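You operate a simulated robot arm through the tools that you are given. There is no shell and no other tool. Be economical: measure what you need, move in short steps, check, and stop when the job is done.

Carry out the task below with a simulated robot arm. There is one attempt and no reset: what you move stays moved.

## Task
Rinse panels 2 and 3 and degrease the one where water beads.
Fine: degrease it in the clean pot and rinse it again; both panels end in their own gaps.

Only the result counts: the job must be done as asked and must still hold three seconds after the hand-in. Knocking over, shifting, dropping, spilling or breaking anything else fails it.

## Robot
A 7-joint arm with a two-finger parallel gripper, fixed in place. Base frame: the origin is at the foot of the arm, x ahead of it, y to its left, z up; the work surface is at about z = 888. Lengths are in mm, angles in rad, forces in N, time in s.
With the tool pointing down near the work surface it reaches from about 240 to 680 mm from the base axis. Its first joint turns from -1.152 to 1.152 rad. Payload 2.4 kg.
The tool frame sits at the grasp point between the pads (the TCP): z along the fingers, y along the line on which they close. The tips reach 30 mm beyond it. Largest opening 94 mm; finger width 28, thickness 10; the body of the gripper, 50 by 96 mm, starts 55 mm behind the TCP.
Orientation is told as [roll, pitch, yaw] about the base's x, y, z axes, in that order, counted from this pose: with the fingers straight down and closing along the base's y, the tool's x points along the base's -x, its y along +y and its z along -z.

## Interface
- The arm moves only by the tool apply_moves. Its argument "moves" is a list of rows, each a list of 2 entries, a list of its own where there are three numbers: the shift along the tool's x, y, z in units of 50 mm (1.0 is 50 mm), then the turn, a rotation vector about the tool's x, y, z in units of 4 degrees (1.0 is 4 degrees). In form: [[[dx, dy, dz], [wx, wy, wz]], ...]. A call has 1 to 8 rows; each row shifts and turns the commanded pose from where the row before left it, along the tool's axes as they then stand. "jaw" is the gripper command, from -1 (fully open) to 1 (shut), values between in proportion, set as the call begins (left out, the last holds). A call with a number of a shift or a turn outside -1 to 1 is refused whole. A row lasts 0.2 s, in which the tool goes at most 50 mm and 0.15 rad; a call with a longer step from one row to the next is refused whole, and so is a gripper value outside its range. Where a pose cannot be reached the arm comes as near as it can. A force on the tool above 40 N (or 10 N above the force at the start of the call, whichever is more), or a blocked arm, ends the call early, and 0.2 s more pass. The fingers move at their own pace (about 153 mm/s each) and stop on an object; they squeeze with about 37 N. The grip force told is the motor's: it shows also when the fingers shut on nothing. Time passes only in rows, and 0.2 s behind the last, so rows that do not move let the fingers close. The reply holds the time, the measured pose of the TCP, the force on the tool along the base axes, the opening and the grip force, in the units named above and with some noise.
- Cameras (640 x 400 px; columns grow to the right, rows downward): "scene" is fixed at [52.5, 491.6, 1455]; the picture's right is [-0.51, -0.86, 0.00], its down [-0.46, 0.27, -0.85] and it looks along [0.73, -0.43, -0.53] (base axes); focal length 315 px, centre (320, 200). "wrist" rides on the gripper at [76, 14, -102] in the tool frame; the picture's right is [-0.18, 0.98, 0.00], its down [-0.75, -0.14, -0.64] and it looks along [-0.63, -0.12, 0.77] (tool axes); focal length 243 px, centre (320, 200). There is no depth. A picture from a camera that has moved, and an enlarged one, comes with that camera's place and axes in the base frame and with its lens. The place of the scene camera against the robot may be out by one fixed shift of up to 12 mm in any direction.
- snapshot(camera): a new picture of that camera. It takes no simulated time.
- zoom(camera, box): a new picture of the part [left, top, right, bottom] of that camera's present view, enlarged. It takes no simulated time.
- job_done(): hands the job in; it is judged then, once.

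Work in short steps. Places have to be worked out from the pictures, the camera data and where the tool is seen: move nearer, look again, correct. Check each grasp and each placing, and mend what went wrong. You have 120 turns and 68 pictures in all, those below and enlarged ones among them. Open the gripper and draw the arm clear of the work before you hand the job in, unless the task says otherwise; then end with one line.

The tools are called after "Emit:" as a command line: name --argument value ..., lists and objects as JSON in quotes. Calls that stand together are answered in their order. apply_moves: Moves the arm, as the interface text tells. Its arguments: {"type":"object","properties":{"moves":{"type":"array"},"jaw":{"type":"number"}},"required":["moves"]} The other tools are called the same way: snapshot (camera) takes a picture; zoom (camera, box) takes an enlarged picture of a part of a camera's view; job_done () hands the job in.

At the start:

```text
clock: 0.0
position: [398.6, 130.0, 1253.1]
tool_rot: [-0.001, 0.001, 0.0]
ft_force: [-0.5, 0.2, -0.5]
grip_width: 94.2
finger_force: 0.0
```

scene: 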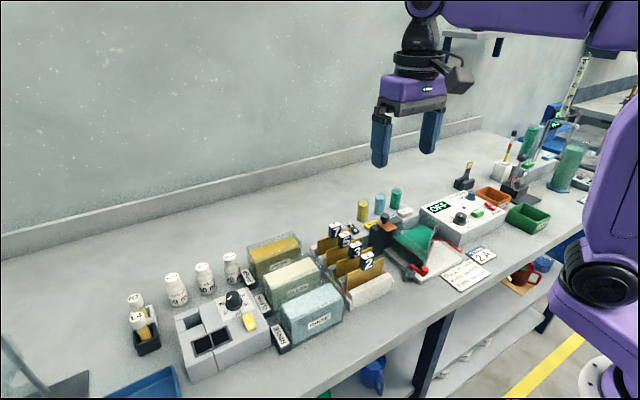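
wrist: 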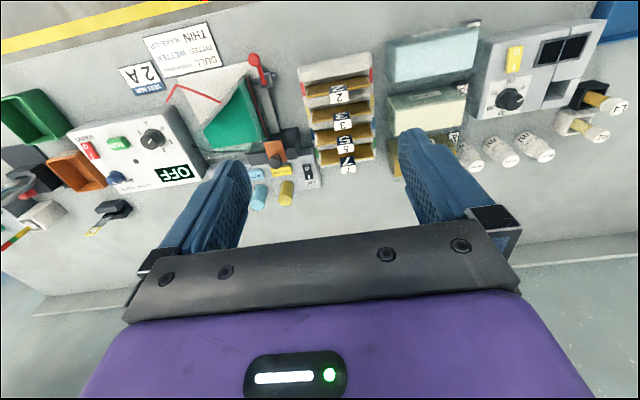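

I start by enlarging the work area in both views to read labels and find panels, tanks and gaps.

Emit:
zoom --camera "scene" --box '[220, 200, 420, 360]'

Emit:
zoom --camera "wrist" --box '[280, 10, 640, 200]'

Emit:
zoom --camera "scene" --box '[110, 240, 290, 390]'

Emit:
zoom --camera "scene" --box '[380, 150, 600, 300]'

```text
2.50 times, centred on (320, 280) of scene
camera zoom: at [52.5, 491.6, 1455.0], right [-0.51, -0.86, 0.0], down [-0.46, 0.27, -0.85], along [0.73, -0.43, -0.53], focal length 788 px, centre (320, 0)
```

zoom: 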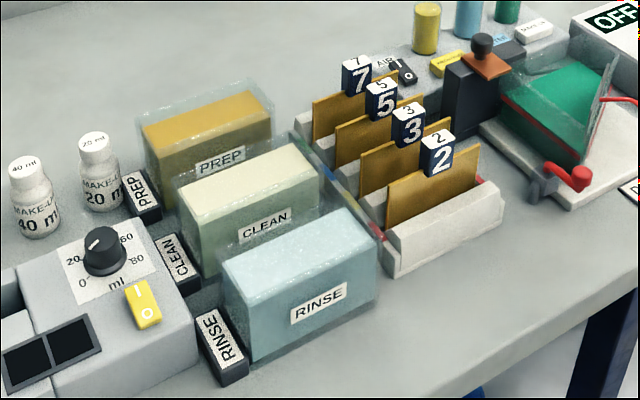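

```text
1.78 times, centred on (460, 105) of wrist
camera zoom: at [322.4, 143.7, 1357.1], right [0.18, 0.98, 0.0], down [0.75, -0.14, 0.64], along [0.63, -0.12, -0.77], focal length 431 px, centre (71, 369)
```

zoom: 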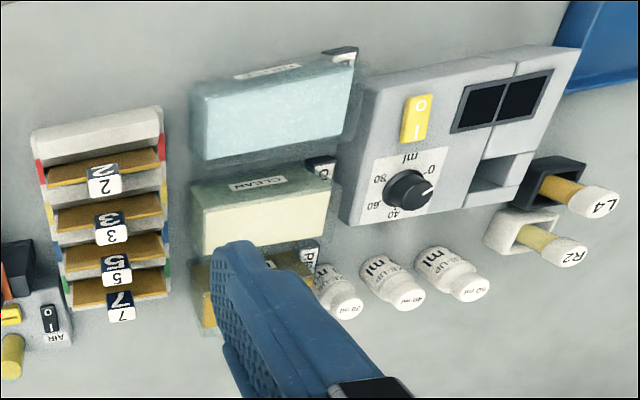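

```text
2.67 times, centred on (200, 315) of scene
camera zoom: at [52.5, 491.6, 1455.0], right [-0.51, -0.86, 0.0], down [-0.46, 0.27, -0.85], along [0.73, -0.43, -0.53], focal length 841 px, centre (640, -107)
```

zoom: 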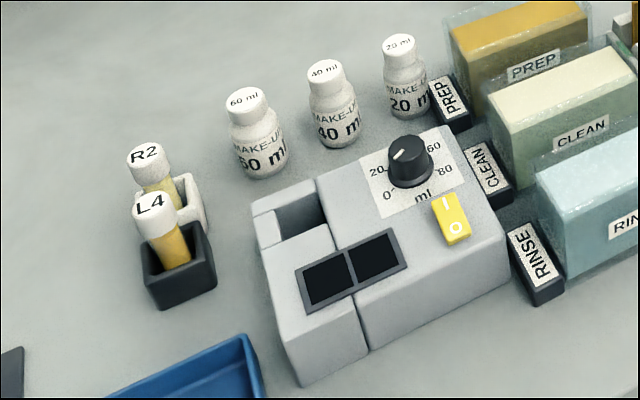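

```text
2.67 times, centred on (490, 225) of scene
camera zoom: at [52.5, 491.6, 1455.0], right [-0.51, -0.86, 0.0], down [-0.46, 0.27, -0.85], along [0.73, -0.43, -0.53], focal length 841 px, centre (-133, 133)
```

zoom: 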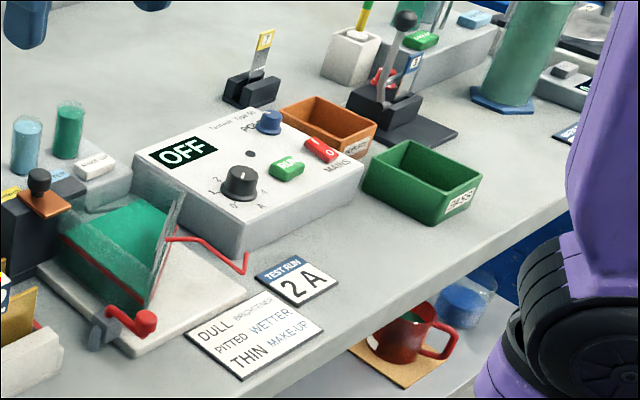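

Panels 2, 3, 5, 7 stand in a rack near (435…546, 150) with tag tops about z=1000. The pots lie along +y. I move lower and nearer for a more accurate look with the wrist camera.

Emit:
apply_moves --moves '[[[0.39, 0.4, 0.55], [0, 0, 0]], [[0.39, 0.4, 0.55], [0, 0, 0]], [[0.39, 0.4, 0.55], [0, 0, 0]], [[0, 0, 0], [0, 0, 0]]]'

Emit:
snapshot --camera "wrist"

```text
clock: 1.0
position: [338.8, 187.0, 1170.0]
tool_rot: [-0.001, 0.0, 0.0]
ft_force: [0.1, -0.5, -0.2]
grip_width: 93.9
finger_force: 0.1
```

```text
61 pictures are left
camera wrist: at [264.0, 201.9, 1273.9], right [0.18, 0.98, 0.0], down [0.75, -0.14, 0.64], along [0.63, -0.12, -0.77], focal length 243 px, centre (320, 200)
```

wrist: 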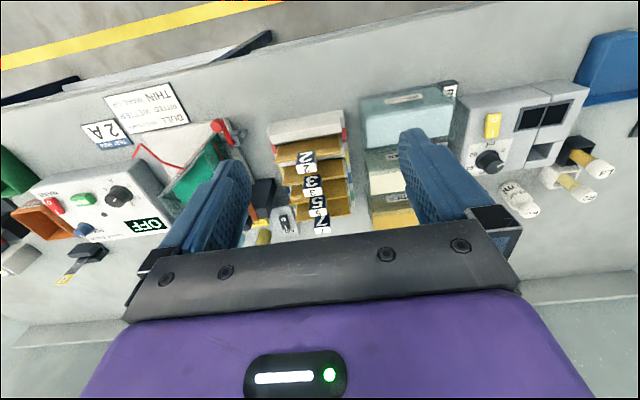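

The rack sits between the fingers in view; I enlarge the rack and the pots.

Emit:
zoom --camera "wrist" --box '[256, 95, 384, 245]'

Emit:
zoom --camera "wrist" --box '[350, 75, 550, 235]'

```text
2.67 times, centred on (320, 170) of wrist
camera zoom: at [264.0, 201.9, 1273.9], right [0.18, 0.98, 0.0], down [0.75, -0.14, 0.64], along [0.63, -0.12, -0.77], focal length 647 px, centre (320, 280)
```

zoom: 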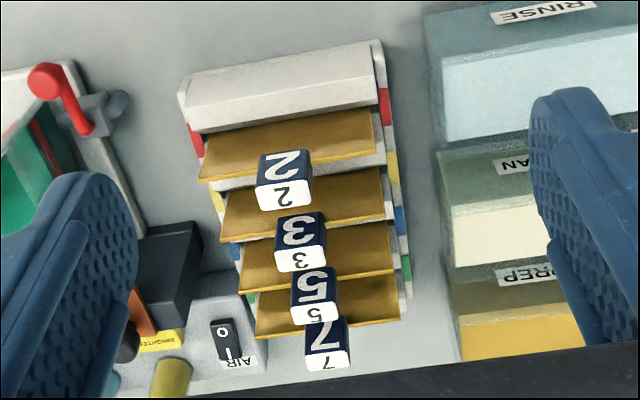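

```text
2.50 times, centred on (450, 155) of wrist
camera zoom: at [264.0, 201.9, 1273.9], right [0.18, 0.98, 0.0], down [0.75, -0.14, 0.64], along [0.63, -0.12, -0.77], focal length 606 px, centre (-5, 312)
```

zoom: 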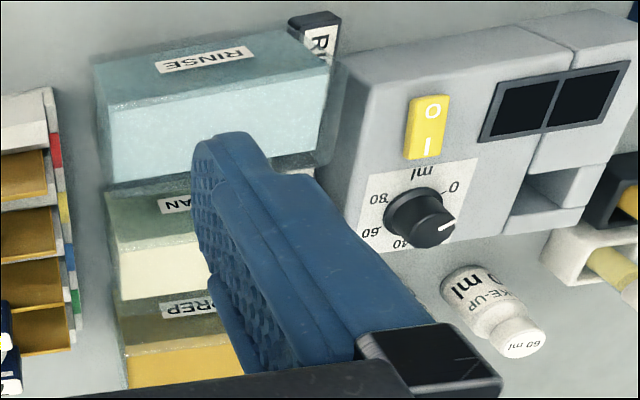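

Rack is aligned with y: panel 2 at x≈434, panel 3 at x≈471, both centred y≈152, tags 969–1000 high, 26 wide. Now a nearer look at the pots.

Emit:
apply_moves --moves '[[[0.3, 0.65, 0.4], [0, 0, 0]], [[0.3, 0.65, 0.4], [0, 0, 0]], [[0.3, 0.65, 0.4], [0, 0, 0]], [[0.1, 0.65, 0.3], [0, 0, 0]], [[0, 0, 0], [0, 0, 0]]]'

Emit:
zoom --camera "wrist" --box '[200, 90, 440, 240]'

```text
clock: 2.2
position: [291.7, 318.7, 1098.2]
tool_rot: [0.0, 0.0, 0.0]
ft_force: [0.4, -1.5, 0.7]
grip_width: 94.1
finger_force: 0.1
```

```text
2.67 times, centred on (320, 165) of wrist
camera zoom: at [214.2, 333.1, 1202.3], right [0.18, 0.98, 0.0], down [0.75, -0.14, 0.64], along [0.63, -0.12, -0.77], focal length 647 px, centre (320, 293)
```

zoom: 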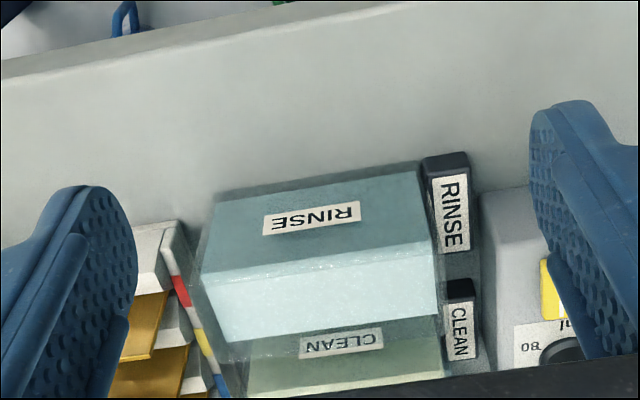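

Rinse pot: liquid x 394–439, y 240–352, surface z≈956, centre (417, 296). I go above tag 2 with the fingers partly open, staying high.

Emit:
apply_moves --moves '[[[-0.56, -0.667, 0], [0, 0, 0]], [[-0.56, -0.667, 0], [0, 0, 0]], [[-0.56, -0.667, 0], [0, 0, 0]], [[-0.56, -0.667, 0], [0, 0, 0]], [[-0.56, -0.667, 0], [0, 0, 0]], [[0, 0, 0.8], [0, 0, 0]], [[0, 0, 0], [0, 0, 0]]]' --jaw -0.3

Emit:
snapshot --camera "wrist"

Emit:
zoom --camera "scene" --box '[290, 150, 450, 310]'

```text
clock: 3.8
position: [429.1, 150.9, 1057.5]
tool_rot: [0.001, -0.001, 0.001]
ft_force: [0.1, 0.1, -0.3]
grip_width: 60.9
finger_force: 0.1
```

```text
57 pictures are left
camera wrist: at [354.3, 166.7, 1160.7], right [0.18, 0.98, 0.0], down [0.75, -0.14, 0.64], along [0.63, -0.12, -0.77], focal length 243 px, centre (320, 200)
```

wrist: 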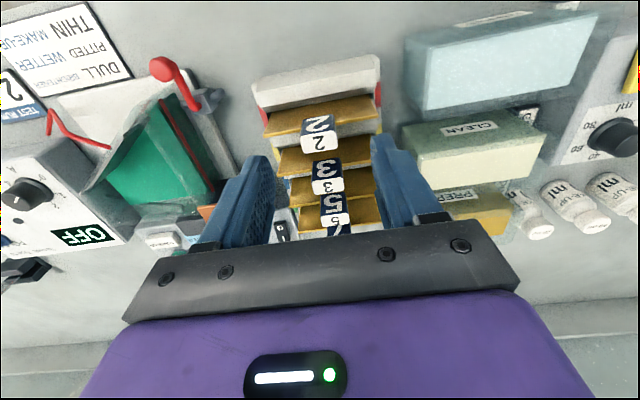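

```text
2.50 times, centred on (370, 230) of scene
camera zoom: at [52.5, 491.6, 1455.0], right [-0.51, -0.86, 0.0], down [-0.46, 0.27, -0.85], along [0.73, -0.43, -0.53], focal length 788 px, centre (195, 125)
```

zoom: 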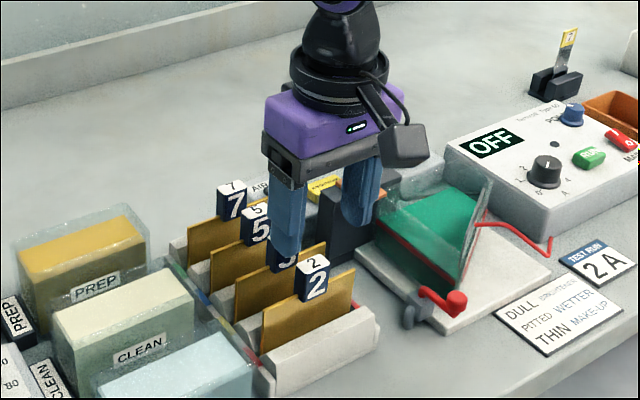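

Tag 2 is at (432, 152), tool within 3 mm. I descend to TCP z≈1003, tips just above the panel's top edge.

Emit:
apply_moves --moves '[[[-0.04, 0.02, 0.4], [0, 0, 0]], [[0, 0, 0.4], [0, 0, 0]], [[0, 0, 0.28], [0, 0, 0]], [[0, 0, 0], [0, 0, 0]]]'

Emit:
snapshot --camera "wrist"

```text
clock: 4.8
position: [431.0, 154.3, 1002.2]
tool_rot: [-0.002, -0.001, 0.001]
ft_force: [-0.7, -0.5, -0.4]
grip_width: 61.0
finger_force: 0.1
```

```text
55 pictures are left
camera wrist: at [356.2, 168.0, 1105.2], right [0.18, 0.98, 0.0], down [0.75, -0.14, 0.64], along [0.63, -0.12, -0.77], focal length 243 px, centre (320, 200)
```

wrist: 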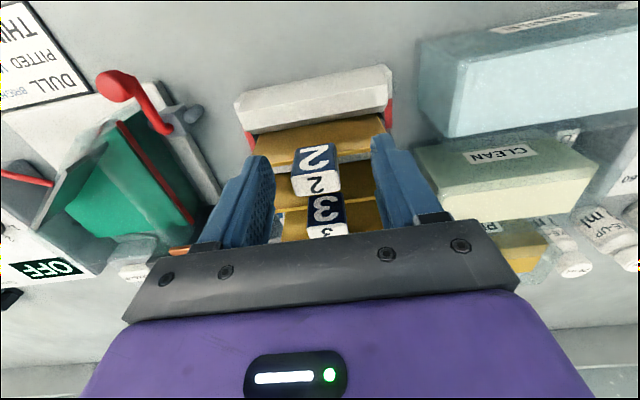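

Tag 2 sits between the fingers. I close.

Emit:
apply_moves --moves '[[[0, -0.02, 0], [0, 0, 0]], [[0, 0, 0], [0, 0, 0]], [[0, 0, 0], [0, 0, 0]]]' --jaw 1

```text
clock: 5.6
position: [432.1, 151.6, 1002.7]
tool_rot: [0.002, -0.002, 0.0]
ft_force: [0.3, 0.3, 1.9]
grip_width: 27.1
finger_force: 37.2
```

Gripped at 27 mm width. I lift straight up 110 mm in steps.

Emit:
apply_moves --moves '[[[0, 0, -0.3], [0, 0, 0]], [[0, 0, -0.5], [0, 0, 0]], [[0, 0, -0.6], [0, 0, 0]], [[0, 0, -0.8], [0, 0, 0]], [[0, 0, 0], [0, 0, 0]]]'

Emit:
snapshot --camera "scene"

Emit:
snapshot --camera "wrist"

```text
clock: 6.8
position: [430.5, 152.5, 1112.1]
tool_rot: [0.0, 0.001, 0.0]
ft_force: [1.0, 0.2, -1.2]
grip_width: 27.2
finger_force: 37.1
```

```text
54 pictures are left
```

scene: 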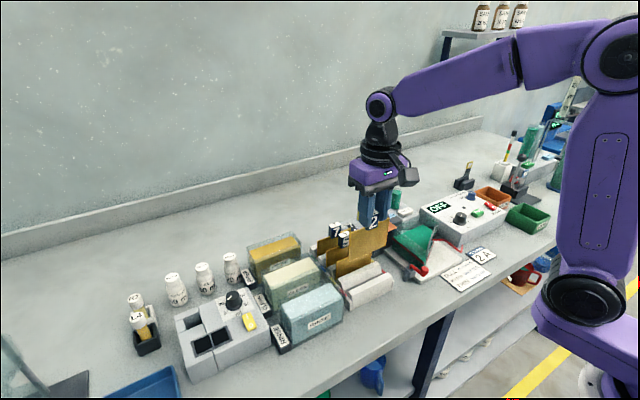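

```text
53 pictures are left
camera wrist: at [355.0, 166.2, 1216.2], right [0.18, 0.98, 0.0], down [0.75, -0.14, 0.64], along [0.63, -0.12, -0.77], focal length 243 px, centre (320, 200)
```

wrist: 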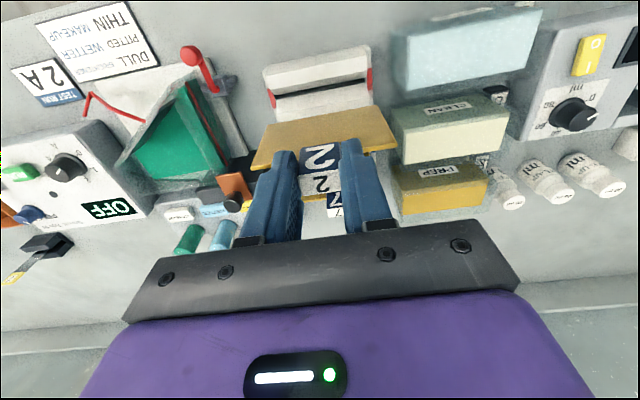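

Panel 2 lifted: 93 wide, bottom edge about 104 mm under the TCP, centred in the grip. I carry it over the rinse pot at the same height.

Emit:
apply_moves --moves '[[[0.07, 0.48, 0], [0, 0, 0]], [[0.07, 0.8, 0], [0, 0, 0]], [[0.07, 0.8, 0], [0, 0, 0]], [[0.06, 0.5, 0], [0, 0, 0]], [[0, 0.3, 0], [0, 0, 0]], [[0, 0, 0], [0, 0, 0]]]'

Emit:
snapshot --camera "wrist"

Emit:
zoom --camera "scene" --box '[220, 180, 400, 370]'

```text
clock: 8.2
position: [417.9, 296.1, 1111.2]
tool_rot: [0.0, 0.001, -0.001]
ft_force: [0.1, 0.2, -1.7]
grip_width: 27.2
finger_force: 36.9
```

```text
52 pictures are left
camera wrist: at [342.2, 311.0, 1214.7], right [0.18, 0.98, 0.0], down [0.75, -0.14, 0.64], along [0.63, -0.12, -0.77], focal length 243 px, centre (320, 200)
```

wrist: 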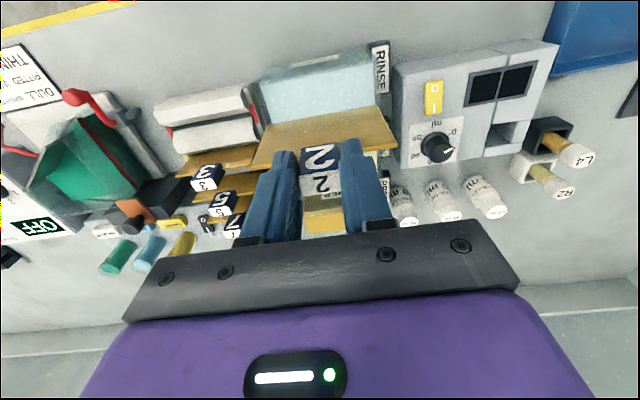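

```text
2.11 times, centred on (310, 275) of scene
camera zoom: at [52.5, 491.7, 1455.0], right [-0.51, -0.86, 0.0], down [-0.46, 0.27, -0.85], along [0.73, -0.43, -0.53], focal length 664 px, centre (341, 42)
```

zoom: 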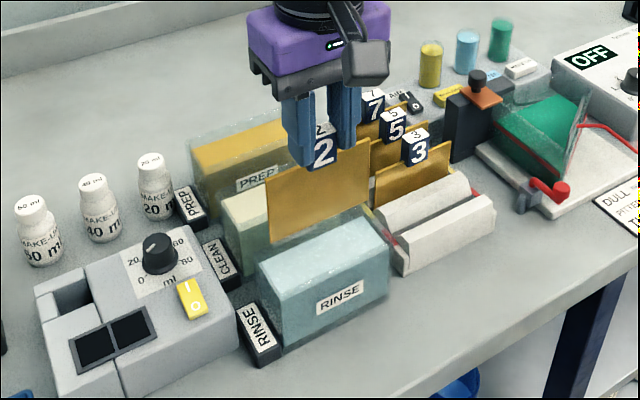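

The pot lies where computed. I lower until the panel's bottom edge is in the pot mouth and look.

Emit:
apply_moves --moves '[[[0.02, 0, 0.5], [0, 0, 0]], [[0, 0, 0.5], [0, 0, 0]], [[0, 0, 0.2], [0, 0, 0]], [[0, 0, 0], [0, 0, 0]]]'

Emit:
zoom --camera "scene" --box '[240, 200, 380, 360]'

Emit:
snapshot --camera "wrist"

```text
clock: 9.2
position: [418.4, 295.3, 1051.7]
tool_rot: [0.0, 0.0, 0.0]
ft_force: [0.2, -0.2, -1.1]
grip_width: 27.3
finger_force: 36.9
```

```text
2.50 times, centred on (310, 280) of scene
camera zoom: at [52.5, 491.6, 1455.0], right [-0.51, -0.86, 0.0], down [-0.46, 0.27, -0.85], along [0.73, -0.43, -0.53], focal length 788 px, centre (345, 0)
```

zoom: 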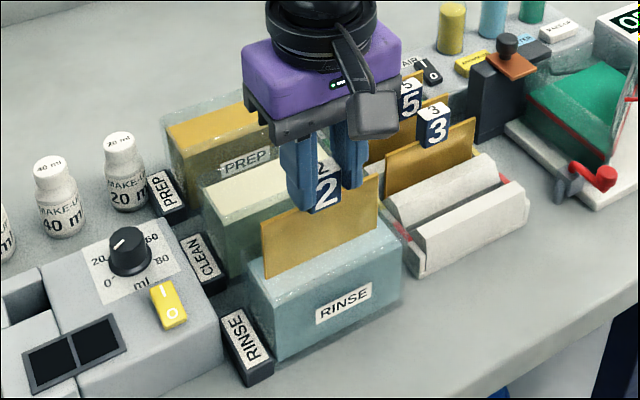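

```text
49 pictures are left
camera wrist: at [342.1, 310.3, 1155.1], right [0.18, 0.98, 0.0], down [0.75, -0.14, 0.64], along [0.63, -0.12, -0.77], focal length 243 px, centre (320, 200)
```

wrist: 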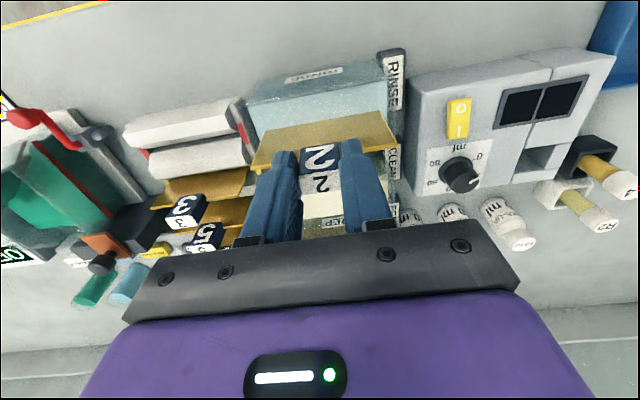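

The panel is in the mouth of the pot with no contact force. I lower on to about z=1000, gently.

Emit:
apply_moves --moves '[[[0, 0, 0.35], [0, 0, 0]], [[0, 0, 0.35], [0, 0, 0]], [[0, 0, 0.2], [0, 0, 0]], [[0, 0, 0.1], [0, 0, 0]], [[0, 0, 0], [0, 0, 0]], [[0, 0, 0], [0, 0, 0]], [[0, 0, 0], [0, 0, 0]], [[0, 0, 0], [0, 0, 0]]]'

Emit:
zoom --camera "scene" --box '[240, 200, 380, 360]'

```text
clock: 11.0
position: [417.6, 296.2, 1002.6]
tool_rot: [0.0, -0.001, 0.0]
ft_force: [-0.2, 0.6, -0.5]
grip_width: 27.4
finger_force: 37.3
```

```text
2.50 times, centred on (310, 280) of scene
camera zoom: at [52.5, 491.6, 1455.0], right [-0.51, -0.86, 0.0], down [-0.46, 0.27, -0.85], along [0.73, -0.43, -0.53], focal length 788 px, centre (345, 0)
```

zoom: 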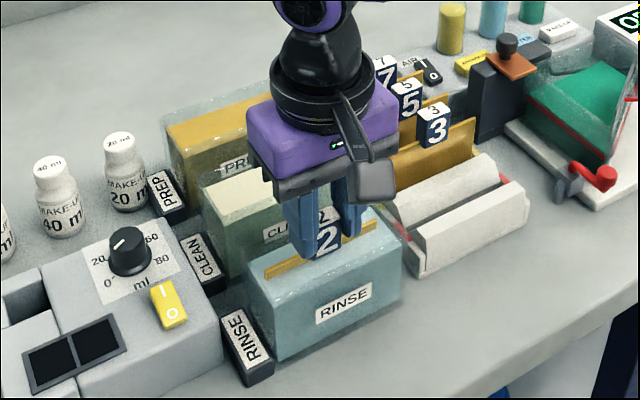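

Only a thin strip is above the liquid. I lower a few more mm carefully and dwell.

Emit:
apply_moves --moves '[[[0, 0, 0.05], [0, 0, 0]], [[0, 0, 0.04], [0, 0, 0]], [[0, 0, 0], [0, 0, 0]], [[0, 0, 0], [0, 0, 0]], [[0, 0, 0], [0, 0, 0]], [[0, 0, 0], [0, 0, 0]], [[0, 0, 0], [0, 0, 0]], [[0, 0, 0], [0, 0, 0]]]'

Emit:
apply_moves --moves '[[[0, 0, -0.3], [0, 0, 0]], [[0, 0, -0.5], [0, 0, 0]], [[0, 0, -0.6], [0, 0, 0]], [[0, 0, -0.8], [0, 0, 0]], [[0, 0, 0], [0, 0, 0]]]'

Emit:
zoom --camera "scene" --box '[270, 190, 370, 270]'

Emit:
zoom --camera "wrist" --box '[235, 90, 405, 190]'

```text
clock: 12.8
position: [418.3, 295.6, 999.0]
tool_rot: [0.003, -0.004, 0.001]
ft_force: [3.4, -4.4, 30.3]
grip_width: 27.1
finger_force: 37.4
```

```text
clock: 14.0
position: [417.4, 295.4, 1109.6]
tool_rot: [0.001, 0.0, -0.001]
ft_force: [-0.4, 0.2, -0.9]
grip_width: 27.1
finger_force: 37.0
```

```text
5.00 times, centred on (320, 230) of scene
camera zoom: at [52.5, 491.6, 1455.0], right [-0.51, -0.86, 0.0], down [-0.46, 0.27, -0.85], along [0.73, -0.43, -0.53], focal length 1577 px, centre (320, 50)
```

zoom: 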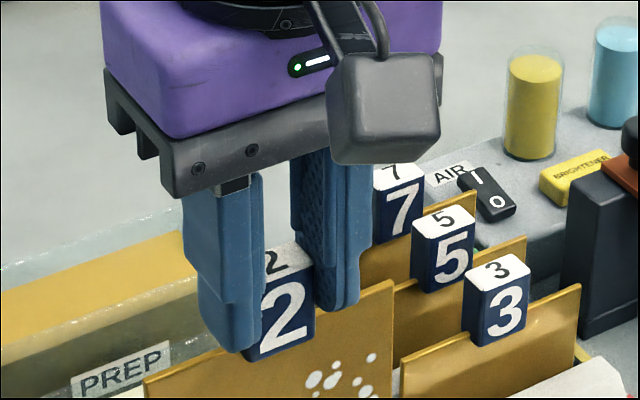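

```text
3.76 times, centred on (320, 140) of wrist
camera zoom: at [340.7, 310.3, 1212.8], right [0.18, 0.98, 0.0], down [0.75, -0.14, 0.64], along [0.63, -0.12, -0.77], focal length 913 px, centre (320, 426)
```

zoom: 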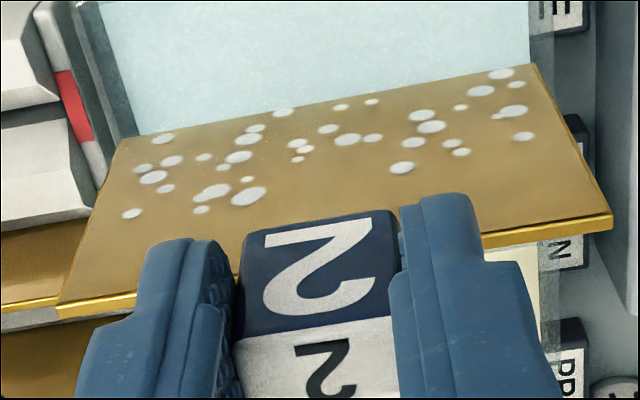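

Panel 2 shows beads, so it is the greasy one. Before dipping into CLEAN I need that pot's place; I raise and shift aside to see past the panel.

Emit:
apply_moves --moves '[[[0, 0, -0.8], [0, 0, 0]], [[0.1, -0.8, 0], [0, 0, 0]], [[0.1, -0.8, 0], [0, 0, 0]], [[0.1, -0.6, 0], [0, 0, 0]], [[0, 0, 0], [0, 0, 0]]]'

Emit:
zoom --camera "wrist" --box '[350, 60, 550, 220]'

```text
clock: 15.2
position: [402.2, 187.0, 1148.1]
tool_rot: [0.002, -0.001, 0.0]
ft_force: [-1.0, 0.0, -0.8]
grip_width: 27.4
finger_force: 36.8
```

```text
2.50 times, centred on (450, 140) of wrist
camera zoom: at [326.6, 200.6, 1252.1], right [0.18, 0.98, 0.0], down [0.75, -0.14, 0.64], along [0.63, -0.12, -0.77], focal length 606 px, centre (-5, 350)
```

zoom: 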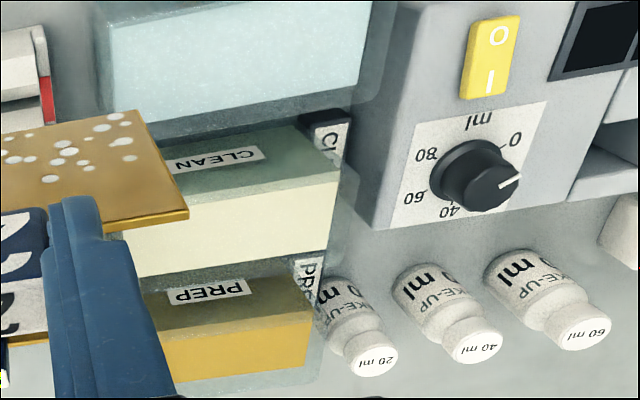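

CLEAN liquid spans x 488–531, y ≈238–351, same level: centre (510, 295). I carry panel 2 there, high, then lower a bit.

Emit:
apply_moves --moves '[[[-0.43, 0.43, 0], [0, 0, 0]], [[-0.6, 0.6, 0], [0, 0, 0]], [[-0.6, 0.6, 0], [0, 0, 0]], [[-0.53, 0.53, 0], [0, 0, 0]], [[0, 0, 0.8], [0, 0, 0]], [[0, 0, 0], [0, 0, 0]]]'

Emit:
snapshot --camera "wrist"

Emit:
zoom --camera "scene" --box '[220, 180, 360, 340]'

```text
clock: 16.6
position: [511.2, 295.9, 1107.5]
tool_rot: [0.0, 0.0, 0.001]
ft_force: [0.2, -0.3, -0.9]
grip_width: 26.9
finger_force: 36.6
```

```text
44 pictures are left
camera wrist: at [435.5, 310.3, 1211.8], right [0.18, 0.98, 0.0], down [0.75, -0.14, 0.64], along [0.63, -0.12, -0.77], focal length 243 px, centre (320, 200)
```

wrist: 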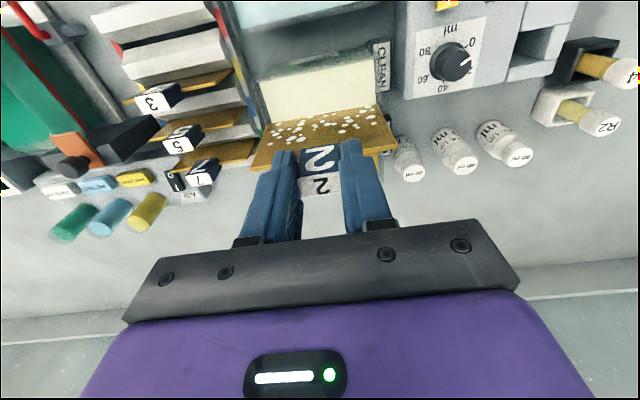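

```text
2.50 times, centred on (290, 260) of scene
camera zoom: at [52.5, 491.6, 1455.0], right [-0.51, -0.86, 0.0], down [-0.46, 0.27, -0.85], along [0.73, -0.43, -0.53], focal length 788 px, centre (395, 50)
```

zoom: 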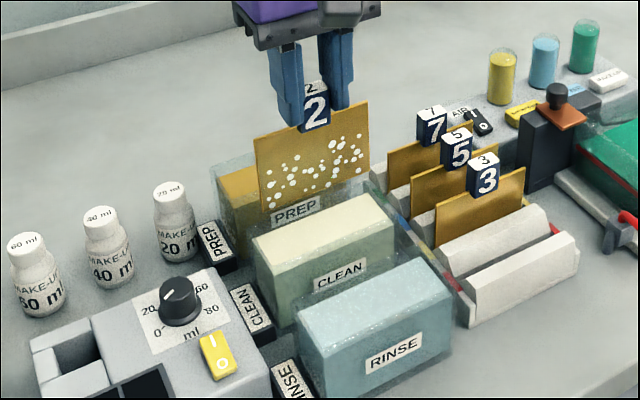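

The geometry relative to the CLEAN pot matches the rinse dip exactly. I lower to the mouth level and look.

Emit:
apply_moves --moves '[[[0, 0, 0.5], [0, 0, 0]], [[0, 0, 0.4], [0, 0, 0]], [[0, 0, 0.2], [0, 0, 0]], [[0, 0, 0], [0, 0, 0]]]'

Emit:
zoom --camera "scene" --box '[220, 180, 360, 340]'

```text
clock: 17.6
position: [511.1, 294.5, 1052.8]
tool_rot: [0.001, -0.001, -0.001]
ft_force: [-0.9, 1.0, -0.3]
grip_width: 27.0
finger_force: 37.0
```

```text
2.50 times, centred on (290, 260) of scene
camera zoom: at [52.5, 491.6, 1455.0], right [-0.51, -0.86, 0.0], down [-0.46, 0.27, -0.85], along [0.73, -0.43, -0.53], focal length 788 px, centre (395, 50)
```

zoom: 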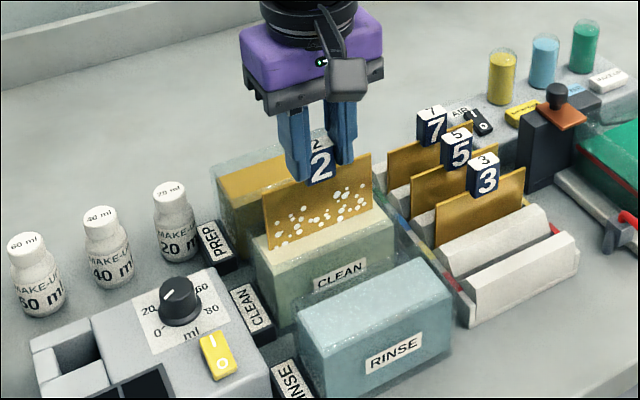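

Entering cleanly. I lower to about z=1001.5 and dwell for some seconds.

Emit:
apply_moves --moves '[[[0, 0, 0.35], [0, 0, 0]], [[0, 0, 0.35], [0, 0, 0]], [[0, 0, 0.2], [0, 0, 0]], [[0, 0, 0.12], [0, 0, 0]], [[0, 0, 0], [0, 0, 0]], [[0, 0, 0], [0, 0, 0]], [[0, 0, 0], [0, 0, 0]], [[0, 0, 0], [0, 0, 0]]]'

Emit:
apply_moves --moves '[[[0, 0, 0], [0, 0, 0]], [[0, 0, 0], [0, 0, 0]], [[0, 0, 0], [0, 0, 0]], [[0, 0, 0], [0, 0, 0]], [[0, 0, 0], [0, 0, 0]], [[0, 0, 0], [0, 0, 0]], [[0, 0, 0], [0, 0, 0]], [[0, 0, 0], [0, 0, 0]]]'

Emit:
apply_moves --moves '[[[0, 0, 0], [0, 0, 0]], [[0, 0, 0], [0, 0, 0]], [[0, 0, 0], [0, 0, 0]], [[0, 0, 0], [0, 0, 0]], [[0, 0, 0], [0, 0, 0]], [[0, 0, 0], [0, 0, 0]], [[0, 0, 0], [0, 0, 0]], [[0, 0, 0], [0, 0, 0]]]'

Emit:
zoom --camera "scene" --box '[220, 180, 360, 340]'

```text
clock: 19.4
position: [511.2, 294.9, 1002.9]
tool_rot: [0.0, 0.0, 0.0]
ft_force: [0.0, -0.7, 0.4]
grip_width: 27.2
finger_force: 36.9
```

```text
clock: 21.2
position: [510.3, 294.8, 1002.0]
tool_rot: [0.0, 0.0, 0.0]
ft_force: [0.0, -0.5, -1.3]
grip_width: 27.0
finger_force: 37.7
```

```text
clock: 23.0
position: [509.7, 294.9, 1002.6]
tool_rot: [0.001, 0.0, 0.0]
ft_force: [-1.0, 0.4, 0.2]
grip_width: 26.9
finger_force: 36.3
```

```text
2.50 times, centred on (290, 260) of scene
camera zoom: at [52.5, 491.6, 1455.0], right [-0.51, -0.86, 0.0], down [-0.46, 0.27, -0.85], along [0.73, -0.43, -0.53], focal length 788 px, centre (395, 50)
```

zoom: 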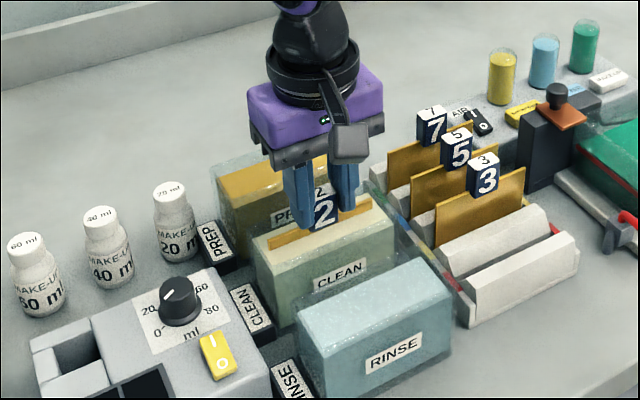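

Panel 2 has soaked about 5 s in CLEAN. I lift it straight out and carry it to over the rinse pot (417.5, 296).

Emit:
apply_moves --moves '[[[0, 0, -0.3], [0, 0, 0]], [[0, 0, -0.5], [0, 0, 0]], [[0, 0, -0.6], [0, 0, 0]], [[0, 0, -0.8], [0, 0, 0]], [[0, 0, 0], [0, 0, 0]]]'

Emit:
zoom --camera "scene" --box '[220, 180, 360, 340]'

Emit:
apply_moves --moves '[[[0.46, 0.01, 0], [0, 0, 0]], [[0.6, 0, 0], [0, 0, 0]], [[0.5, 0, 0], [0, 0, 0]], [[0.3, 0, 0], [0, 0, 0]], [[0, 0, 0], [0, 0, 0]], [[0, 0, 0], [0, 0, 0]]]'

Emit:
snapshot --camera "wrist"

```text
clock: 24.2
position: [511.0, 297.4, 1111.2]
tool_rot: [0.0, 0.0, 0.0]
ft_force: [-0.8, 0.0, -0.9]
grip_width: 27.2
finger_force: 37.0
```

```text
2.50 times, centred on (290, 260) of scene
camera zoom: at [52.5, 491.6, 1455.0], right [-0.51, -0.86, 0.0], down [-0.46, 0.27, -0.85], along [0.73, -0.43, -0.53], focal length 788 px, centre (395, 50)
```

zoom: 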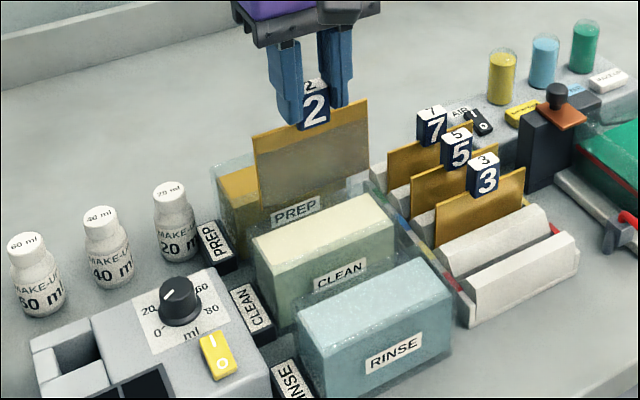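

```text
clock: 25.6
position: [416.9, 295.3, 1110.5]
tool_rot: [-0.001, 0.003, -0.001]
ft_force: [-0.4, -0.6, -1.8]
grip_width: 27.1
finger_force: 37.2
```

```text
39 pictures are left
camera wrist: at [341.2, 310.2, 1214.8], right [0.18, 0.98, 0.0], down [0.75, -0.14, 0.64], along [0.63, -0.12, -0.77], focal length 243 px, centre (320, 200)
```

wrist: 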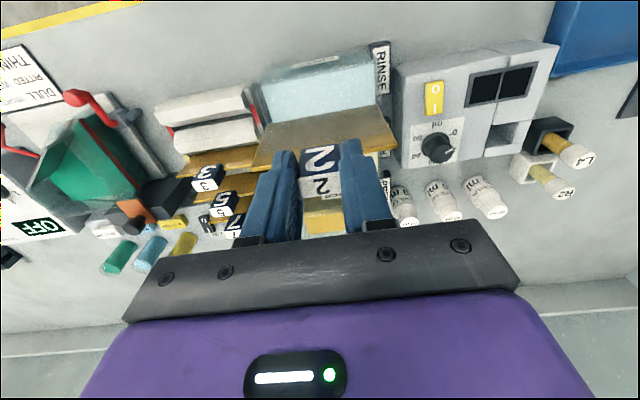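

The beads are gone and a film covers the panel up to a line below the top strip. Same pose as the first dip; I rinse again down to z≈1002 with a dwell.

Emit:
apply_moves --moves '[[[0, 0, 0.4], [0, 0, 0]], [[0, 0, 0.4], [0, 0, 0]], [[0, 0, 0.35], [0, 0, 0]], [[0, 0, 0.35], [0, 0, 0]], [[0, 0, 0.35], [0, 0, 0]], [[0, 0, 0.2], [0, 0, 0]], [[0, 0, 0.12], [0, 0, 0]], [[0, 0, 0], [0, 0, 0]]]'

Emit:
apply_moves --moves '[[[0, 0, 0], [0, 0, 0]], [[0, 0, 0], [0, 0, 0]], [[0, 0, 0], [0, 0, 0]], [[0, 0, 0], [0, 0, 0]], [[0, 0, 0], [0, 0, 0]], [[0, 0, 0], [0, 0, 0]], [[0, 0, 0], [0, 0, 0]], [[0, 0, 0], [0, 0, 0]]]'

Emit:
apply_moves --moves '[[[0, 0, -0.3], [0, 0, 0]], [[0, 0, -0.5], [0, 0, 0]], [[0, 0, -0.6], [0, 0, 0]], [[0, 0, -0.8], [0, 0, 0]], [[0, 0, 0], [0, 0, 0]]]'

Emit:
zoom --camera "wrist" --box '[235, 90, 405, 190]'

Emit:
zoom --camera "scene" --box '[260, 190, 400, 310]'

```text
clock: 27.4
position: [417.1, 294.6, 1003.5]
tool_rot: [0.0, 0.0, 0.0]
ft_force: [0.0, -0.1, -0.5]
grip_width: 27.0
finger_force: 37.0
```

```text
clock: 29.2
position: [418.5, 295.2, 1003.6]
tool_rot: [0.0, 0.0, -0.001]
ft_force: [0.5, -0.4, -2.1]
grip_width: 27.1
finger_force: 37.8
```

```text
clock: 30.4
position: [415.8, 295.0, 1115.6]
tool_rot: [0.0, -0.001, 0.001]
ft_force: [-1.4, 0.0, -2.2]
grip_width: 27.2
finger_force: 37.3
```

```text
3.76 times, centred on (320, 140) of wrist
camera zoom: at [341.0, 309.9, 1219.2], right [0.18, 0.98, 0.0], down [0.75, -0.14, 0.64], along [0.63, -0.12, -0.77], focal length 913 px, centre (320, 426)
```

zoom: 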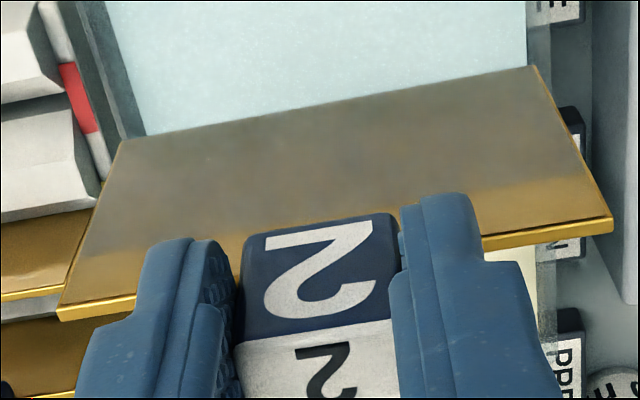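

```text
3.33 times, centred on (330, 250) of scene
camera zoom: at [52.5, 491.6, 1455.0], right [-0.51, -0.86, 0.0], down [-0.46, 0.27, -0.85], along [0.73, -0.43, -0.53], focal length 1051 px, centre (287, 33)
```

zoom: 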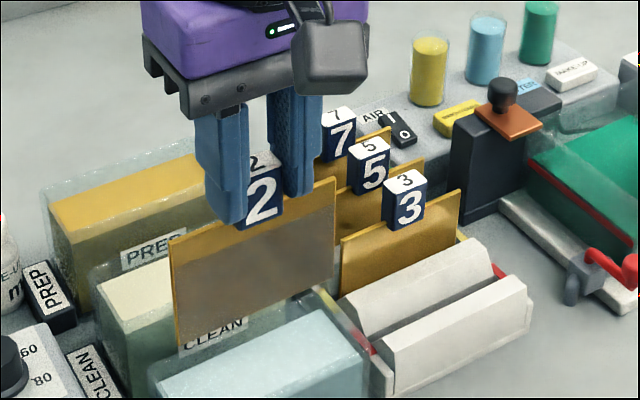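

Film is now continuous, no beads. I take panel 2 back over its red-marked gap by the reversed moves.

Emit:
apply_moves --moves '[[[0, -0.45, 0], [0, 0, 0]], [[0, -0.8, 0], [0, 0, 0]], [[-0.15, -0.8, 0], [0, 0, 0]], [[-0.14, -0.5, 0], [0, 0, 0]], [[0, -0.3, 0], [0, 0, 0]], [[0, 0, 0], [0, 0, 0]]]'

Emit:
apply_moves --moves '[[[0, 0, 0.4], [0, 0, 0]], [[0, 0, 0.4], [0, 0, 0]], [[0, 0, 0.2], [0, 0, 0]], [[0, 0, 0], [0, 0, 0]]]'

Emit:
zoom --camera "scene" --box '[290, 190, 430, 320]'

Emit:
zoom --camera "wrist" --box '[230, 60, 410, 220]'

```text
clock: 31.8
position: [429.8, 152.2, 1112.9]
tool_rot: [-0.002, 0.001, -0.001]
ft_force: [0.2, 0.1, -1.6]
grip_width: 27.1
finger_force: 37.6
```

```text
clock: 32.8
position: [432.1, 151.3, 1062.1]
tool_rot: [0.0, 0.001, 0.0]
ft_force: [0.7, 0.5, -1.4]
grip_width: 26.8
finger_force: 36.9
```

```text
3.08 times, centred on (360, 255) of scene
camera zoom: at [52.5, 491.6, 1455.0], right [-0.51, -0.86, 0.0], down [-0.46, 0.27, -0.85], along [0.73, -0.43, -0.53], focal length 970 px, centre (197, 31)
```

zoom: 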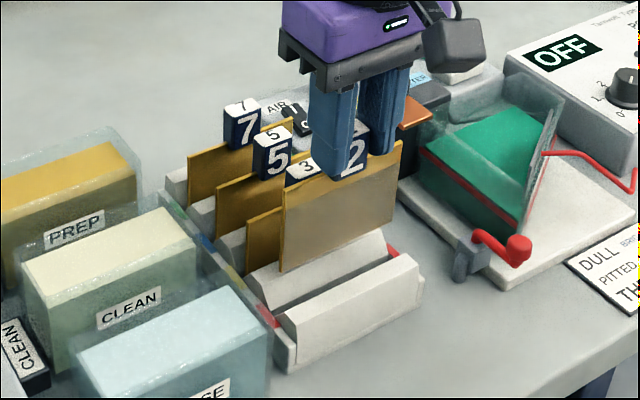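

```text
2.50 times, centred on (320, 140) of wrist
camera zoom: at [356.3, 165.6, 1166.0], right [0.18, 0.98, 0.0], down [0.75, -0.14, 0.64], along [0.63, -0.12, -0.77], focal length 606 px, centre (320, 350)
```

zoom: 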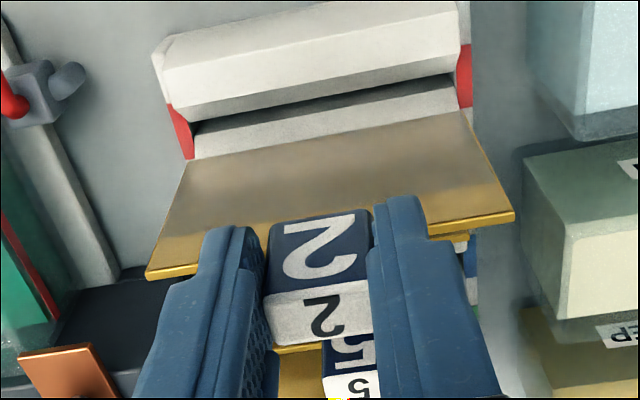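

Panel 2 is aligned with the red gap. I lower gently; any jam would end the call.

Emit:
apply_moves --moves '[[[0, 0, 0.3], [0, 0, 0]], [[0, 0, 0.3], [0, 0, 0]], [[0, 0, 0.25], [0, 0, 0]], [[0, 0, 0.2], [0, 0, 0]], [[0, 0, 0.11], [0, 0, 0]], [[0, 0, 0], [0, 0, 0]]]'

Emit:
zoom --camera "scene" --box '[290, 190, 430, 320]'

```text
clock: 34.2
position: [431.7, 152.5, 1005.1]
tool_rot: [0.001, -0.001, 0.001]
ft_force: [-0.5, 0.2, -0.7]
grip_width: 27.0
finger_force: 37.3
```

```text
3.08 times, centred on (360, 255) of scene
camera zoom: at [52.5, 491.6, 1455.0], right [-0.51, -0.86, 0.0], down [-0.46, 0.27, -0.85], along [0.73, -0.43, -0.53], focal length 970 px, centre (197, 31)
```

zoom: 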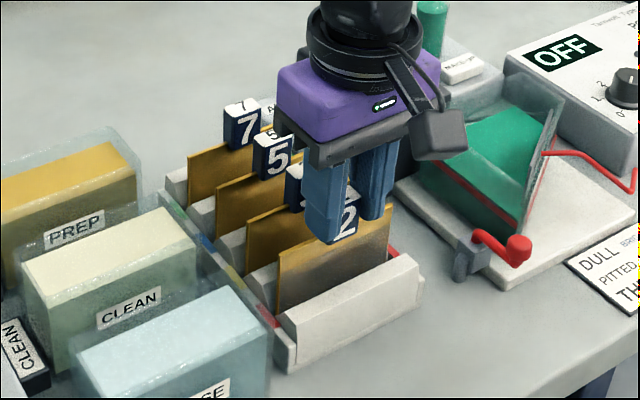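

Nearly seated, no force. I lower the last few mm, then open.

Emit:
apply_moves --moves '[[[0, 0, 0.05], [0, 0, 0]], [[0, 0, 0], [0, 0, 0]]]'

Emit:
apply_moves --moves '[[[0, 0, 0], [0, 0, 0]], [[0, 0, 0], [0, 0, 0]], [[0, 0, 0], [0, 0, 0]]]' --jaw -0.3

Emit:
apply_moves --moves '[[[0, 0, -0.3], [0, 0, 0]], [[0, 0, -0.5], [0, 0, 0]], [[0, 0, -0.3], [0, 0, 0]], [[0, 0, 0], [0, 0, 0]]]'

Emit:
zoom --camera "wrist" --box '[230, 60, 410, 240]'

Emit:
zoom --camera "scene" --box '[290, 190, 430, 320]'

```text
clock: 34.8
position: [432.3, 152.8, 1002.6]
tool_rot: [0.0, 0.0, 0.0]
ft_force: [-0.1, -0.3, -1.5]
grip_width: 27.1
finger_force: 37.0
```

```text
clock: 35.6
position: [432.0, 151.4, 1002.2]
tool_rot: [0.0, 0.001, 0.001]
ft_force: [0.1, -0.2, -0.8]
grip_width: 61.0
finger_force: 0.1
```

```text
clock: 36.6
position: [430.6, 152.2, 1057.2]
tool_rot: [0.0, 0.001, 0.001]
ft_force: [0.2, -0.7, -0.4]
grip_width: 60.9
finger_force: 0.1
```

```text
2.22 times, centred on (320, 150) of wrist
camera zoom: at [355.5, 167.1, 1161.7], right [0.18, 0.98, 0.0], down [0.75, -0.14, 0.64], along [0.63, -0.12, -0.77], focal length 539 px, centre (320, 311)
```

zoom: 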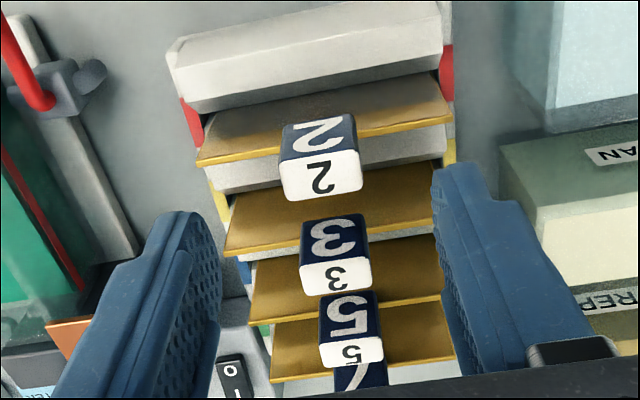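

```text
3.08 times, centred on (360, 255) of scene
camera zoom: at [52.5, 491.6, 1455.0], right [-0.51, -0.86, 0.0], down [-0.46, 0.27, -0.85], along [0.73, -0.43, -0.53], focal length 970 px, centre (197, 31)
```

zoom: 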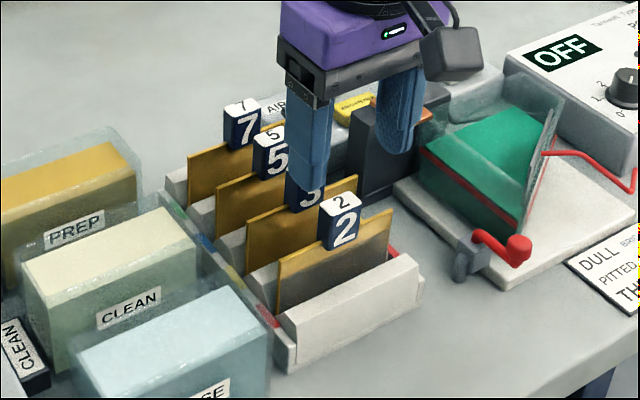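

Panel 2 stands in its gap. Tag 3 reads at about (472, 152); I move over it and go down.

Emit:
apply_moves --moves '[[[-0.8, 0, 0], [0, 0, 0]], [[0, 0, 0], [0, 0, 0]]]'

Emit:
apply_moves --moves '[[[0, 0, 0.4], [0, 0, 0]], [[0, 0, 0.4], [0, 0, 0]], [[0, 0, 0.28], [0, 0, 0]], [[0, 0, 0], [0, 0, 0]]]'

Emit:
zoom --camera "wrist" --box '[230, 60, 410, 240]'

```text
clock: 37.2
position: [469.9, 151.3, 1059.1]
tool_rot: [-0.001, 0.001, 0.0]
ft_force: [0.2, 0.1, 0.0]
grip_width: 61.3
finger_force: 0.0
```

```text
clock: 38.2
position: [472.1, 151.9, 1005.2]
tool_rot: [0.001, 0.0, -0.001]
ft_force: [0.1, 0.5, -0.8]
grip_width: 61.0
finger_force: 0.0
```

```text
2.22 times, centred on (320, 150) of wrist
camera zoom: at [396.1, 166.3, 1108.4], right [0.18, 0.98, 0.0], down [0.75, -0.14, 0.64], along [0.63, -0.12, -0.77], focal length 539 px, centre (320, 311)
```

zoom: 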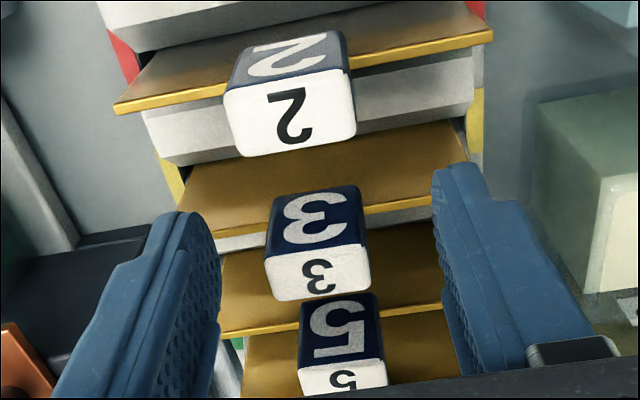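

Tag 3 is centred between the fingers; I close and lift.

Emit:
apply_moves --moves '[[[0, 0, 0.03], [0, 0, 0]], [[0, 0, 0], [0, 0, 0]], [[0, 0, 0], [0, 0, 0]]]' --jaw 1

Emit:
apply_moves --moves '[[[0, 0, -0.3], [0, 0, 0]], [[0, 0, -0.5], [0, 0, 0]], [[0, 0, -0.6], [0, 0, 0]], [[0, 0, -0.8], [0, 0, 0]], [[0, 0, 0], [0, 0, 0]]]'

Emit:
snapshot --camera "wrist"

```text
clock: 39.0
position: [470.7, 152.0, 1003.8]
tool_rot: [0.0, -0.001, 0.0]
ft_force: [-4.1, -2.5, 22.1]
grip_width: 26.8
finger_force: 36.9
```

```text
clock: 40.2
position: [473.7, 151.7, 1112.3]
tool_rot: [-0.001, 0.0, 0.0]
ft_force: [0.7, -0.2, -0.6]
grip_width: 27.0
finger_force: 37.4
```

```text
30 pictures are left
camera wrist: at [397.4, 166.5, 1215.3], right [0.18, 0.98, 0.0], down [0.75, -0.14, 0.64], along [0.63, -0.12, -0.77], focal length 243 px, centre (320, 200)
```

wrist: 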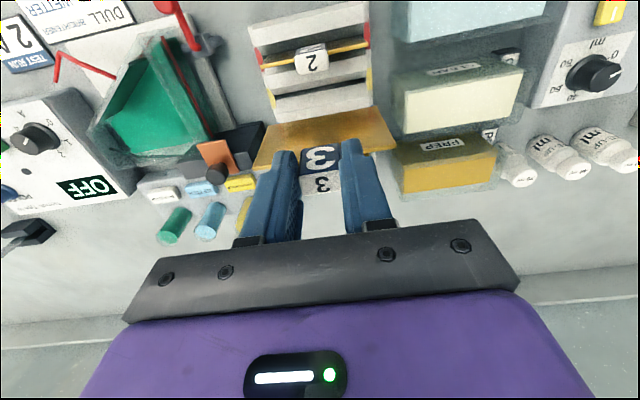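

Panel 3 lifted, panel 2 still in place. I move in +y first, then in -x, to above the rinse pot.

Emit:
apply_moves --moves '[[[0, 0.47, -0.1], [0, 0, 0]], [[0, 0.8, 0], [0, 0, 0]], [[0, 0.8, 0], [0, 0, 0]], [[0, 0.8, 0], [0, 0, 0]], [[0.5, 0, 0], [0, 0, 0]], [[0.4, 0, 0.1], [0, 0, 0]], [[0.19, 0, 0], [0, 0, 0]], [[0, 0, 0], [0, 0, 0]]]'

Emit:
snapshot --camera "wrist"

```text
clock: 42.0
position: [418.3, 296.6, 1111.7]
tool_rot: [0.0, 0.001, -0.002]
ft_force: [-0.6, 0.4, -1.3]
grip_width: 27.2
finger_force: 37.2
```

```text
29 pictures are left
camera wrist: at [342.8, 310.8, 1215.5], right [0.18, 0.98, 0.0], down [0.75, -0.14, 0.64], along [0.63, -0.12, -0.77], focal length 243 px, centre (320, 200)
```

wrist: 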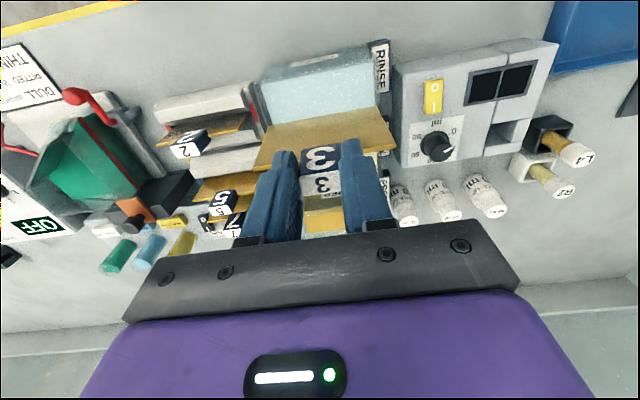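

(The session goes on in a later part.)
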